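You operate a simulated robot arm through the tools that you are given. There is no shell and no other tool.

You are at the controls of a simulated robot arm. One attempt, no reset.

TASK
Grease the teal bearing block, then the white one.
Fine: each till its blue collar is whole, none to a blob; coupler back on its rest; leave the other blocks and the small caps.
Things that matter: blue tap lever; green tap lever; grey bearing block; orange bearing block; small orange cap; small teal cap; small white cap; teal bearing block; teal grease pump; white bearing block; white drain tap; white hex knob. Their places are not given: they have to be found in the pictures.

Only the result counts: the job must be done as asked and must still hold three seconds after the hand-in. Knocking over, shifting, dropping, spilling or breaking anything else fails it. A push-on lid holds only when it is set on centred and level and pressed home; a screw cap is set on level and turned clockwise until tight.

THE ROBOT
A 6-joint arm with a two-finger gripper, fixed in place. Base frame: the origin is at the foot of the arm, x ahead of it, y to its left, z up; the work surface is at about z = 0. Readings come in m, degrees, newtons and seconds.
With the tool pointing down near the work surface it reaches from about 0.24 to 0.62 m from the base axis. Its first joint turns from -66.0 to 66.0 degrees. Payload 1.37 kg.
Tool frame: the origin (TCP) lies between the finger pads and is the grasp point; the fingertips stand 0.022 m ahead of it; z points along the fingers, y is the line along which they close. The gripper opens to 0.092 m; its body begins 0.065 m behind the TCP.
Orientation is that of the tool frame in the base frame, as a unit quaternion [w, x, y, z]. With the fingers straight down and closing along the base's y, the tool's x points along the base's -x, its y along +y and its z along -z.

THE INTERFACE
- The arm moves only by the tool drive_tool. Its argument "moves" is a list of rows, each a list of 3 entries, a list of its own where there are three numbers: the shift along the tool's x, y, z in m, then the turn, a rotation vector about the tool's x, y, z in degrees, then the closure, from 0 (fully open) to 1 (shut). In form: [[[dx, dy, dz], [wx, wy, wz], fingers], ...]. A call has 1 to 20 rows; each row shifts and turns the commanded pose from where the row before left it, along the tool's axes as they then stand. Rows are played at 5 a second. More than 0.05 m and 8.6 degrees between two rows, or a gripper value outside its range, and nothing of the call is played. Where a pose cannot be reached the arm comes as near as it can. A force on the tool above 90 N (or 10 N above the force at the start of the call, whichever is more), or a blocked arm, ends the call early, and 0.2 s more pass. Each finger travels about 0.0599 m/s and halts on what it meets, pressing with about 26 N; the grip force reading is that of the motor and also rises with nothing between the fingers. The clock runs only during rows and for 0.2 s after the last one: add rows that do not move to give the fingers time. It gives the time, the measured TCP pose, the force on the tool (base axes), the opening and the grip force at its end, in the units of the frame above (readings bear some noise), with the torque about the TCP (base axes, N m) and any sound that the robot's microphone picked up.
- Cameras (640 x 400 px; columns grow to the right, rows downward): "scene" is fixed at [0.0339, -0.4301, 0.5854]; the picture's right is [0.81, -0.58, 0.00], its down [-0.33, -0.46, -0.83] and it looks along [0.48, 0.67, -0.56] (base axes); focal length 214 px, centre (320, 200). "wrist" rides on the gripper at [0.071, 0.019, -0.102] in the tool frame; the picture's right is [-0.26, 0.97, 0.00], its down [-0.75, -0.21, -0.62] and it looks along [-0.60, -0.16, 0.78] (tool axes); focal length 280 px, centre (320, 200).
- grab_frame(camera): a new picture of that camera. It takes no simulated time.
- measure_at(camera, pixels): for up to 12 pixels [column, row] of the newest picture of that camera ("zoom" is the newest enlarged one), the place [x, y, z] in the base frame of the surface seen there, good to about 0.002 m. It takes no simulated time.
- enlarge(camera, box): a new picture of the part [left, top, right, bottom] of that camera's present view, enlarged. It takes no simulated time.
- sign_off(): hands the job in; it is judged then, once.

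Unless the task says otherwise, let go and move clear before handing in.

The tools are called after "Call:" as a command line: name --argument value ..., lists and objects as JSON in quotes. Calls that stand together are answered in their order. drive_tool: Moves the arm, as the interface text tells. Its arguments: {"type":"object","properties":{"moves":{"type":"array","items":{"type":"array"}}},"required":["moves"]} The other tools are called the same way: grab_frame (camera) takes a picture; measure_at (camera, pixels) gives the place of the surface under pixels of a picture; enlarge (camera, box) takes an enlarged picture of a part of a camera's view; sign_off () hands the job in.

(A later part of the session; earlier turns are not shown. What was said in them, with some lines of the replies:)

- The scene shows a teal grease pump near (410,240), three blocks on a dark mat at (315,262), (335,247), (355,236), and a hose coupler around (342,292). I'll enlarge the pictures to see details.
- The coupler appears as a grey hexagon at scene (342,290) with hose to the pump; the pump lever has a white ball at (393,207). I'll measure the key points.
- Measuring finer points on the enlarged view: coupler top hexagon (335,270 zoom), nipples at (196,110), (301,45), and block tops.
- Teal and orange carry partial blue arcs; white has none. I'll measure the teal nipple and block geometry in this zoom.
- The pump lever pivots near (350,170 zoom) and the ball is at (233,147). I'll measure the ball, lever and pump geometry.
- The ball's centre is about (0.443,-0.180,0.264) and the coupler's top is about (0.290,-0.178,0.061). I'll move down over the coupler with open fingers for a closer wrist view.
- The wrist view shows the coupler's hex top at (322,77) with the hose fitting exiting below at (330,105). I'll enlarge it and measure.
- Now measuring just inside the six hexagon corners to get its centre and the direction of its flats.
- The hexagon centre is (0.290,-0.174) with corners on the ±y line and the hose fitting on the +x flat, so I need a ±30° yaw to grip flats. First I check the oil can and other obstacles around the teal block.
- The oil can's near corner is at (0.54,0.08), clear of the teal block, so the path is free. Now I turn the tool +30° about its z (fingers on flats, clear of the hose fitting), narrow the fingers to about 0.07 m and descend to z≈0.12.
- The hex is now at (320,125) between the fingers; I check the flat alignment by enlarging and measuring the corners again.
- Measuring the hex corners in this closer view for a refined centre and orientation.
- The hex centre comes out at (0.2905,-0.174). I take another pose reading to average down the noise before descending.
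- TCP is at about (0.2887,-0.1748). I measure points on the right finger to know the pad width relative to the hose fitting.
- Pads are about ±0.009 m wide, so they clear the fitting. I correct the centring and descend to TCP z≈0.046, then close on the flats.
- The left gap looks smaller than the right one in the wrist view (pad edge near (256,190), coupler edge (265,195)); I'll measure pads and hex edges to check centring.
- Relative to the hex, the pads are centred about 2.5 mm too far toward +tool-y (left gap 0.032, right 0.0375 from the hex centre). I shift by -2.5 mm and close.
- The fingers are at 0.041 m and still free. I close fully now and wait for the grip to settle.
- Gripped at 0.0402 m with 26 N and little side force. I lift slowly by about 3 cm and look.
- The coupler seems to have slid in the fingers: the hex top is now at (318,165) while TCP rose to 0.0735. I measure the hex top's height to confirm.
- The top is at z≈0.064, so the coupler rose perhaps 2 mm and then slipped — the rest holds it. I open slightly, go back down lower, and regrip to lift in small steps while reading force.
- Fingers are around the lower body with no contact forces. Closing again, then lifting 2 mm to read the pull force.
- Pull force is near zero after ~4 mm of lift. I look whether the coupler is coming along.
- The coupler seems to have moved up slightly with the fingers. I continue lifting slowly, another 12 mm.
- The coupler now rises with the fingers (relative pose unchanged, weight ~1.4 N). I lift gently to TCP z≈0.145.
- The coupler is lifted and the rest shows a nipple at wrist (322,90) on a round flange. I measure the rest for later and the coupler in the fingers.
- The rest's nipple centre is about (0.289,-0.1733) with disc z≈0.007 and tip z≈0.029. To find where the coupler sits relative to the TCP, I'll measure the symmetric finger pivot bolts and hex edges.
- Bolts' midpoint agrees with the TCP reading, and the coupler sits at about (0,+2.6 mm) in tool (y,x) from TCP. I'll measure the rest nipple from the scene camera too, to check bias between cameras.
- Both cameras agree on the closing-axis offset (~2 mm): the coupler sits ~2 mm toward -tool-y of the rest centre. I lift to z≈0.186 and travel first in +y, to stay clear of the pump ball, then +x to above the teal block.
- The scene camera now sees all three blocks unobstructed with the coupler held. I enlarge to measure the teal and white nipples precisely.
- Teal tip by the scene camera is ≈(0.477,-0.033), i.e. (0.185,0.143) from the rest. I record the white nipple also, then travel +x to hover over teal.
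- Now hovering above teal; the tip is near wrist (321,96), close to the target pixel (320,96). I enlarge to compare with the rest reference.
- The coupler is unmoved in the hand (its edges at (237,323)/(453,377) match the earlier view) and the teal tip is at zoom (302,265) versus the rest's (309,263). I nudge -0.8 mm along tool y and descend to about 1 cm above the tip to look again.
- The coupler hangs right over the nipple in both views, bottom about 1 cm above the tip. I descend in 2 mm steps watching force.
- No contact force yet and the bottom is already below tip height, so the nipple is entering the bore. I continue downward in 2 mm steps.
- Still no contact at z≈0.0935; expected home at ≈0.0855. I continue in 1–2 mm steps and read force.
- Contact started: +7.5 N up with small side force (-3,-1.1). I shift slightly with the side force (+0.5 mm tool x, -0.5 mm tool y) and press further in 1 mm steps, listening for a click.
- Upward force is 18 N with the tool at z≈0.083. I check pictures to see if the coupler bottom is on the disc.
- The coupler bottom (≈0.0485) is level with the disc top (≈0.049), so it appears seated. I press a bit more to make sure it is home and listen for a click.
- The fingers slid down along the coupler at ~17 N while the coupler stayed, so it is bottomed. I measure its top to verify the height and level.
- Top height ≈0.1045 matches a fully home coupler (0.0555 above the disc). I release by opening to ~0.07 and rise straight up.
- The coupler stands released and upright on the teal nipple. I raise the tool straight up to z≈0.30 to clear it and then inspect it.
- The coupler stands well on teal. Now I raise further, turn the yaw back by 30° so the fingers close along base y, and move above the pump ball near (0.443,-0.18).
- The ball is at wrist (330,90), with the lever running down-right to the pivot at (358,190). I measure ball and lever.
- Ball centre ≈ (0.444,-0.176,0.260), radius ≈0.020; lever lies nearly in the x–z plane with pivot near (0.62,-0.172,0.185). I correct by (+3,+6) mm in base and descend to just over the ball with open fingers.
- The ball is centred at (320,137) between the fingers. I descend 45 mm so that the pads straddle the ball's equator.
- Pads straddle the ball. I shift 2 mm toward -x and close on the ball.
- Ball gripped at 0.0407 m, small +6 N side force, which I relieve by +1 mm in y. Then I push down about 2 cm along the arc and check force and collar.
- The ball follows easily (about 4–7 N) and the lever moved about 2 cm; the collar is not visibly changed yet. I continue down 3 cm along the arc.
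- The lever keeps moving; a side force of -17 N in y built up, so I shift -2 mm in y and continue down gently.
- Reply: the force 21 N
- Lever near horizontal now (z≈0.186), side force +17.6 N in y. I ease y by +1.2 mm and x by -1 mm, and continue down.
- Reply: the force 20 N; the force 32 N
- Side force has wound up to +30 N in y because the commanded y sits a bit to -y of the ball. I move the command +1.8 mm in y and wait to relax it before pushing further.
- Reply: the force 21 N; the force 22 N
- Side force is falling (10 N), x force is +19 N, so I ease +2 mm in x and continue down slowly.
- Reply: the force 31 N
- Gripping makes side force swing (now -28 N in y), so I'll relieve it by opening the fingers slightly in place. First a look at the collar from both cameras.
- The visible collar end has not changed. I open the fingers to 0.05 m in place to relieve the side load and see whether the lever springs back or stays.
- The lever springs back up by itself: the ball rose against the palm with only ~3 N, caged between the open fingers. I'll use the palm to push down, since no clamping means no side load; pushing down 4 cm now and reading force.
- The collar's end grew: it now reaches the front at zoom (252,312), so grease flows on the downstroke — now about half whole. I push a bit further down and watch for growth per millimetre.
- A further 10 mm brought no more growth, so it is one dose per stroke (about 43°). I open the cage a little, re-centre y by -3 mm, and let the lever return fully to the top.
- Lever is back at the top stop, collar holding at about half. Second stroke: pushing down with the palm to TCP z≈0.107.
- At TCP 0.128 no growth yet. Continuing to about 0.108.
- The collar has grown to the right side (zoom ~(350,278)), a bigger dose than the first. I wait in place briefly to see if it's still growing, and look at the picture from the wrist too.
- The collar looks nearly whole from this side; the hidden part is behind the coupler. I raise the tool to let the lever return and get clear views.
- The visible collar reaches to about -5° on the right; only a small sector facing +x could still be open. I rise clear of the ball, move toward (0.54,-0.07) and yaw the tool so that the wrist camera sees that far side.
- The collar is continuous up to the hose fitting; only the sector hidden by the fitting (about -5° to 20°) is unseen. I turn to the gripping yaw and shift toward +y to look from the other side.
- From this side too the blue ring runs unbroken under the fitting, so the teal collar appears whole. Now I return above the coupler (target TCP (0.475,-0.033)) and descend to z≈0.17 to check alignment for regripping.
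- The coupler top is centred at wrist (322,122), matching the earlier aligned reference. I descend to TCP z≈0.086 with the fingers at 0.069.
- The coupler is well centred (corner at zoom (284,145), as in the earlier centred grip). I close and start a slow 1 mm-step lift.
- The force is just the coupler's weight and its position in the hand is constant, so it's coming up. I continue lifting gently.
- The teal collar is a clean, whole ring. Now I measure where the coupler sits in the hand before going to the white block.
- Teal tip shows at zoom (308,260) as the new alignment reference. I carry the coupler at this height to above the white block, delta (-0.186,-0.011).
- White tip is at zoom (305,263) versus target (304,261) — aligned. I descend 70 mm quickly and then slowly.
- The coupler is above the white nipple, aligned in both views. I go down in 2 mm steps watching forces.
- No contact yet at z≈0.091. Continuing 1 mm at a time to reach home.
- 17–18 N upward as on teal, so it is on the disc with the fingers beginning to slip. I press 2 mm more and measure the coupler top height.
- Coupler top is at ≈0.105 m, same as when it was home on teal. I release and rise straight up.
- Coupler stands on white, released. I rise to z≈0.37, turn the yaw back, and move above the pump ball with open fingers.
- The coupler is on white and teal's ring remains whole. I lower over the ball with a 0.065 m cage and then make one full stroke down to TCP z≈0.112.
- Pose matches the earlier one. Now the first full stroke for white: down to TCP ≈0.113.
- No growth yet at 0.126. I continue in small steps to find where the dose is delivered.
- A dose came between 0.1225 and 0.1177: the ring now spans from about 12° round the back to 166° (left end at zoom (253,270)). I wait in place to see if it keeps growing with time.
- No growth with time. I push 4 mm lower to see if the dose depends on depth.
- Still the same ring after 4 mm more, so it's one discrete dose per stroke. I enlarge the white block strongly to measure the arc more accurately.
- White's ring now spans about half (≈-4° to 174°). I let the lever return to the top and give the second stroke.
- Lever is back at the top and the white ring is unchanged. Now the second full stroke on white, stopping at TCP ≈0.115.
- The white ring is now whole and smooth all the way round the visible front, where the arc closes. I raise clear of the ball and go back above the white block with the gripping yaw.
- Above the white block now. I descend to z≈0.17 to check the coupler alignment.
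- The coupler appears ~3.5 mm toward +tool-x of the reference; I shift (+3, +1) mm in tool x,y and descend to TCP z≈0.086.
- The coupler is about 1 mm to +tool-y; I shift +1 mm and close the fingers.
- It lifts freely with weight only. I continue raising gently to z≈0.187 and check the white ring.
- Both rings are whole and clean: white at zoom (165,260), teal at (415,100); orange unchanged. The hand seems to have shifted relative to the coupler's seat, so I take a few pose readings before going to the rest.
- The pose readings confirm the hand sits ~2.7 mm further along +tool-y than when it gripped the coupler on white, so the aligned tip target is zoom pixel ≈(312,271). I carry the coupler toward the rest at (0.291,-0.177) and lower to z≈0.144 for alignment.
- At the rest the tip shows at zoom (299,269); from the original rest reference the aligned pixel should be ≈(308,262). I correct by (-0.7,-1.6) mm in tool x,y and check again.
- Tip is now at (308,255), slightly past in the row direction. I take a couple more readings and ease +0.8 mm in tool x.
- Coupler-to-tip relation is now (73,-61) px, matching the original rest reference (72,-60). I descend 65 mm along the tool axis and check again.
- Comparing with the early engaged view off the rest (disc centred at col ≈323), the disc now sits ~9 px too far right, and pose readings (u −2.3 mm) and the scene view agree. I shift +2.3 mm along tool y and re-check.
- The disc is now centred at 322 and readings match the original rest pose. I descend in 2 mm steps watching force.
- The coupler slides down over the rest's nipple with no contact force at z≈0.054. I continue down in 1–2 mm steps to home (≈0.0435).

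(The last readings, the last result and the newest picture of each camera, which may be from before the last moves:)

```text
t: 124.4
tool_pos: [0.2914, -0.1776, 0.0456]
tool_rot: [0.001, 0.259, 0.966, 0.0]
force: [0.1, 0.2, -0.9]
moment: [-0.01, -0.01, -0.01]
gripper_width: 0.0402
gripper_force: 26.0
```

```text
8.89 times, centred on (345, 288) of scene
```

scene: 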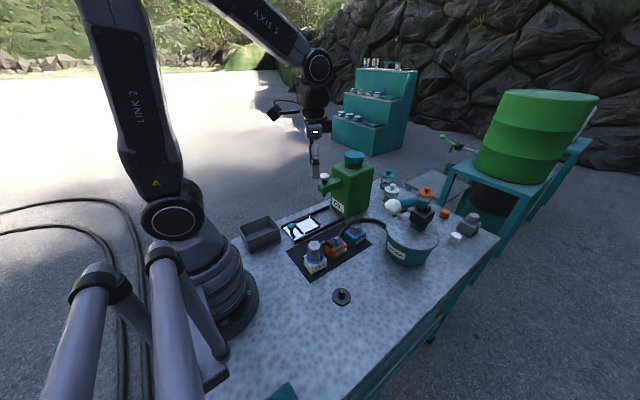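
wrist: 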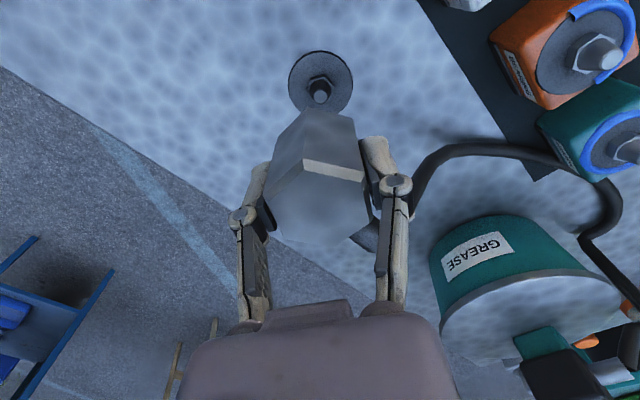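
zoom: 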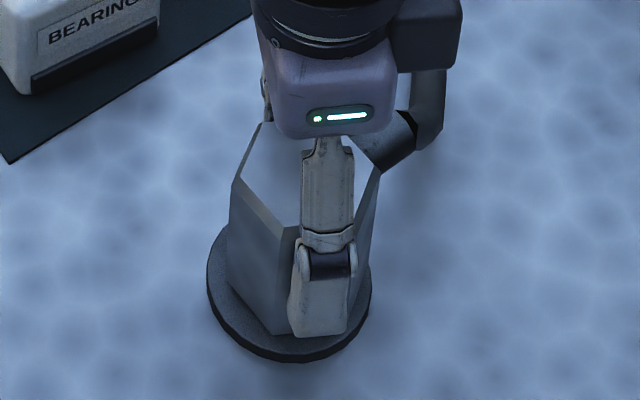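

Near home and still no contact force. A few more 1 mm steps.

Call:
drive_tool --moves '[[[0, 0, 0.001], [0, 0, 0], 1.0], [[0, 0, 0.001], [0, 0, 0], 1.0]]'

Call:
drive_tool --moves '[[[0, 0, 0.001], [0, 0, 0], 1.0], [[0, 0, 0.001], [0, 0, 0], 1.0]]'

Call:
drive_tool --moves '[[[0, 0, 0.001], [0, 0, 0], 1.0], [[0, 0, 0.001], [0, 0, 0], 1.0]]'

Call:
enlarge --camera "scene" --box '[320, 265, 370, 310]'

Call:
enlarge --camera "wrist" --box '[200, 90, 440, 260]'

```text
t: 125.0
tool_pos: [0.29, -0.1795, 0.0439]
tool_rot: [0.001, 0.258, 0.966, 0.0]
force: [-0.1, 0.0, -2.1]
moment: [0.0, 0.0, -0.03]
gripper_width: 0.04
gripper_force: 25.8
```

```text
t: 125.6
tool_pos: [0.2894, -0.1787, 0.0416]
tool_rot: [0.001, 0.259, 0.966, -0.001]
force: [-3.9, 2.1, 17.6]
moment: [0.07, 0.06, 0.04]
gripper_width: 0.0403
gripper_force: 26.2
```

```text
t: 126.2
tool_pos: [0.291, -0.1767, 0.0391]
tool_rot: [0.001, 0.26, 0.966, 0.0]
force: [-4.6, -4.9, 17.6]
moment: [-0.16, 0.14, -0.02]
gripper_width: 0.0401
gripper_force: 26.5
```

```text
8.89 times, centred on (345, 288) of scene
```

zoom: 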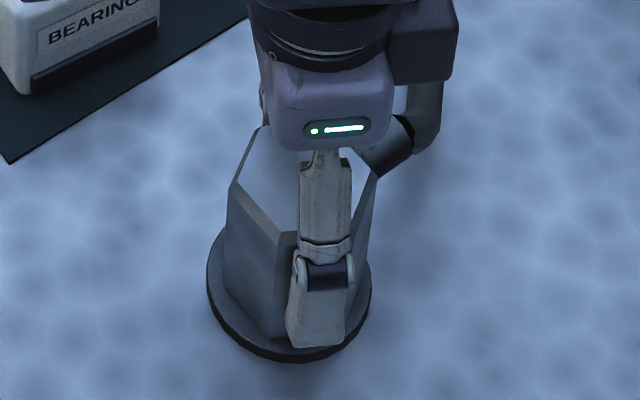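

```text
2.35 times, centred on (320, 175) of wrist
```

zoom: 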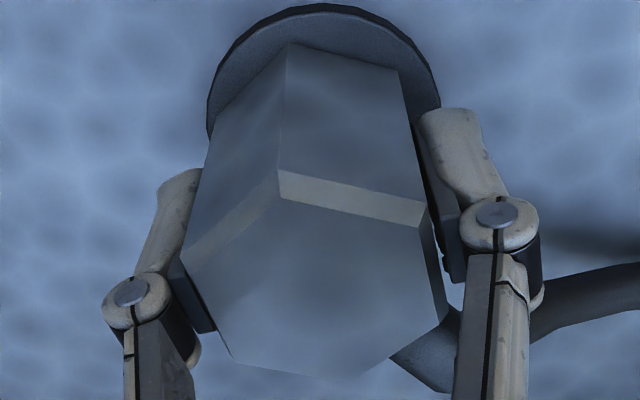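

17.6 N up and fingers slipping: the coupler is home on the rest. I verify the top height and then release.

Call:
grab_frame --camera "wrist"

Call:
measure_at --camera "wrist" --pixels '[[310, 185], [330, 190], [320, 205], [340, 200], [300, 210], [350, 195], [320, 225]]'

Call:
drive_tool --moves '[[[0, 0, -0.001], [0, 0, 0], 0.8], [[0, 0, 0], [0, 0, 0], 0.5], [[0, 0, 0], [0, 0, 0], 0.3], [[0, 0, 0], [0, 0, 0], 0.2], [[0, 0, 0], [0, 0, 0], 0.2]]'

Call:
enlarge --camera "wrist" --box '[200, 90, 440, 260]'

Call:
enlarge --camera "scene" --box '[320, 265, 370, 310]'

```text
taken
```

wrist: 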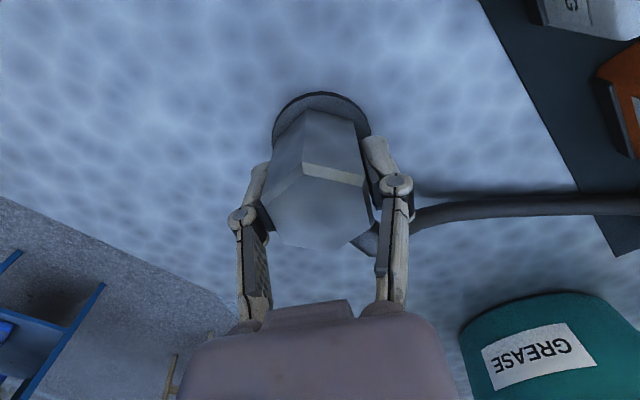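

```text
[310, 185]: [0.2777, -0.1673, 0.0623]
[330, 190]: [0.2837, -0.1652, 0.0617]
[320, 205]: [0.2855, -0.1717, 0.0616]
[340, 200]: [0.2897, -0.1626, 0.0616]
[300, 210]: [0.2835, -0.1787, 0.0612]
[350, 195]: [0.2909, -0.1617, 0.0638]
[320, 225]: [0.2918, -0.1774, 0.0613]
```

```text
t: 127.4
tool_pos: [0.2909, -0.1767, 0.0401]
tool_rot: [0.0, 0.259, 0.966, 0.0]
force: [0.4, -0.3, 0.1]
moment: [0.01, 0.01, -0.02]
gripper_width: 0.0737
gripper_force: 0.2
```

```text
2.35 times, centred on (320, 175) of wrist
```

zoom: 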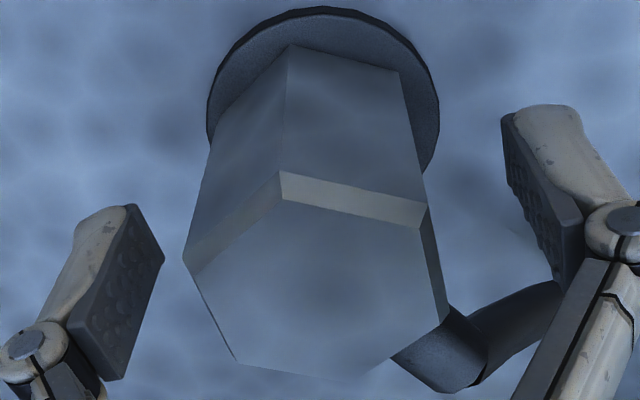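

```text
8.89 times, centred on (345, 288) of scene
```

zoom: 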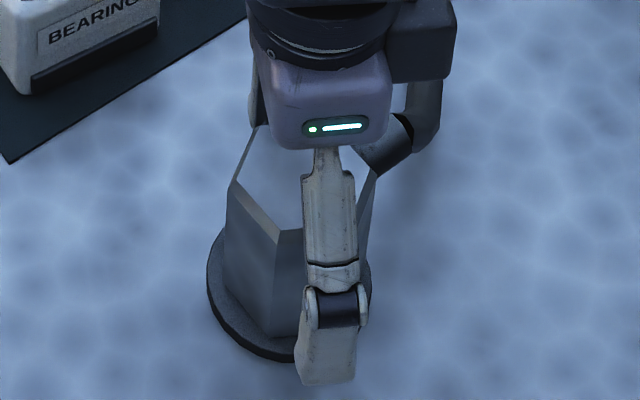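

Coupler top is at 0.062, same as at the start; it stayed put on release. I rise straight up and move clear, then check everything.

Call:
drive_tool --moves '[[[0, 0, -0.01], [0, 0, 0], 0.2], [[0, 0, -0.02], [0, 0, 0], 0.2], [[0, 0, -0.03], [0, 0, 0], 0.2], [[0, 0, -0.04], [0, 0, 0], 0.2], [[0, 0, -0.045], [0, 0, 0], 0.1], [[0, 0, -0.045], [0, 0, 0], 0.0], [[0, 0, -0.045], [0, 0, 0], 0.0], [[0, 0, -0.045], [0, 0, 0], 0.0], [[0, 0, -0.04], [0, 0, 0], 0.0], [[0, 0, -0.03], [0, 0, 0], 0.0], [[0, 0, 0], [0, 0, 0], 0.0]]'

Call:
grab_frame --camera "scene"

Call:
grab_frame --camera "wrist"

Call:
enlarge --camera "scene" --box '[280, 210, 400, 310]'

Call:
enlarge --camera "scene" --box '[360, 160, 500, 280]'

```text
t: 129.8
tool_pos: [0.2891, -0.1783, 0.3914]
tool_rot: [0.001, 0.259, 0.966, 0.0]
force: [-0.1, 0.9, 0.1]
moment: [0.03, 0.04, 0.01]
gripper_width: 0.092
gripper_force: 0.0
```

```text
taken
```

scene: 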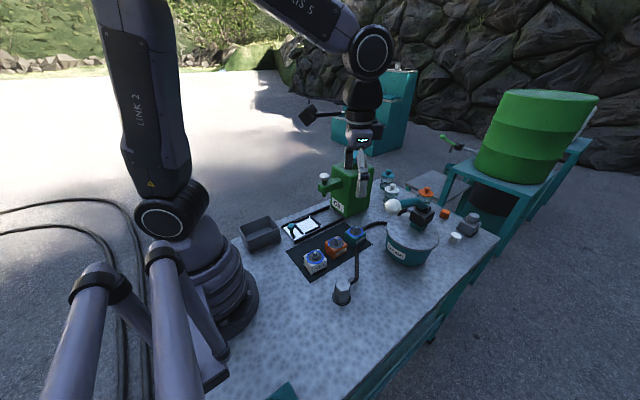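

```text
taken
```

wrist: 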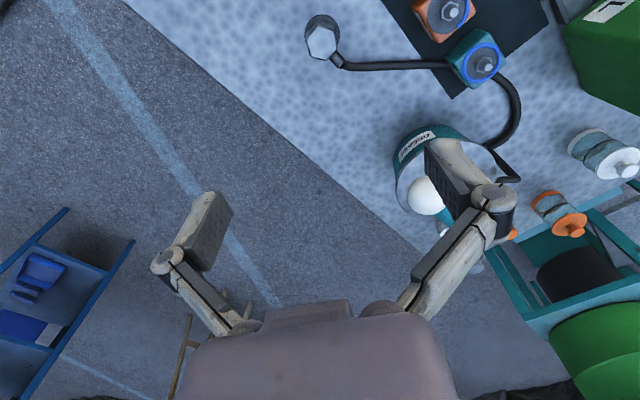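

```text
4.00 times, centred on (340, 260) of scene
```

zoom: 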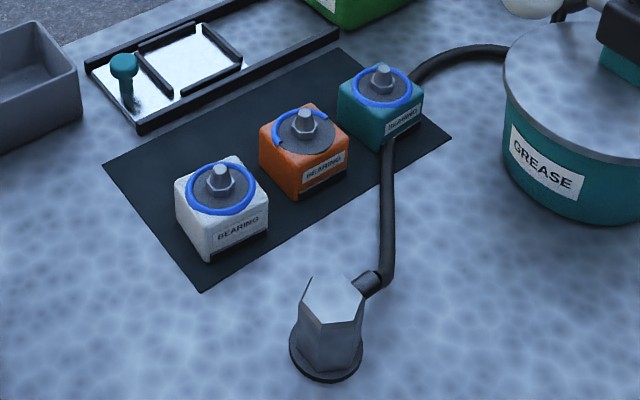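

```text
3.33 times, centred on (430, 220) of scene
```

zoom: 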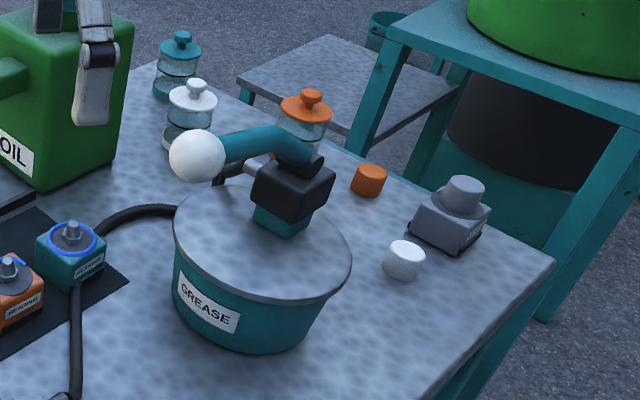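

Both rings are whole, orange is untouched, and the pump, caps and jars are where they were. One last close look at the coupler on its rest and both rings.

Call:
enlarge --camera "scene" --box '[300, 230, 380, 310]'

Call:
enlarge --camera "wrist" --box '[290, 0, 370, 80]'

Call:
measure_at --camera "wrist" --pixels '[[322, 42], [315, 35], [330, 36], [330, 50], [316, 50]]'

```text
5.00 times, centred on (340, 270) of scene
```

zoom: 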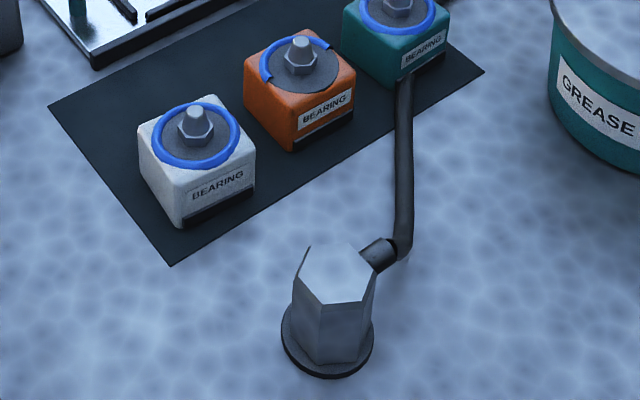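

```text
5.00 times, centred on (330, 40) of wrist
```

zoom: 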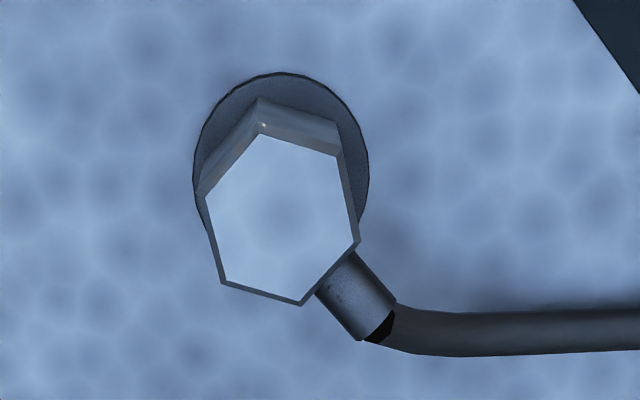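

```text
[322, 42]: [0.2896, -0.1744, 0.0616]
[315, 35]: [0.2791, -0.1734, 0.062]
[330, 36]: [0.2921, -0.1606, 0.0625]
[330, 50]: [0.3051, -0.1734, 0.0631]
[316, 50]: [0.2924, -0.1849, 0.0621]
```

The coupler stands level and home on its rest (top z ≈0.062, as at the start). Both blue collars are whole with no blob, and the arm is clear at z≈0.39, so I hand in.

Call:
sign_off

```text
The job is handed in.
```

I greased the teal bearing block first and then the white one. Both blue collars look whole in the final pictures, with no blob on either.

- **Doses:** Each block took two doses from the pump. An earlier partial push on the lever delivered nothing.
- **Coupler:** It is back on its rest, level, with its top at the same height as at the start (about 0.062 m).
- **Everything else:** The orange and grey blocks, the small caps, the pump and the rest of the bench look unmoved in the last views. My first lift of the coupler slipped in the fingers, but it stayed on its rest. Side force on the pump ball briefly reached about 30 N, and the pump did not shift.

The hand was open and clear at about 0.39 m when I handed in. I have not seen the judge's result.
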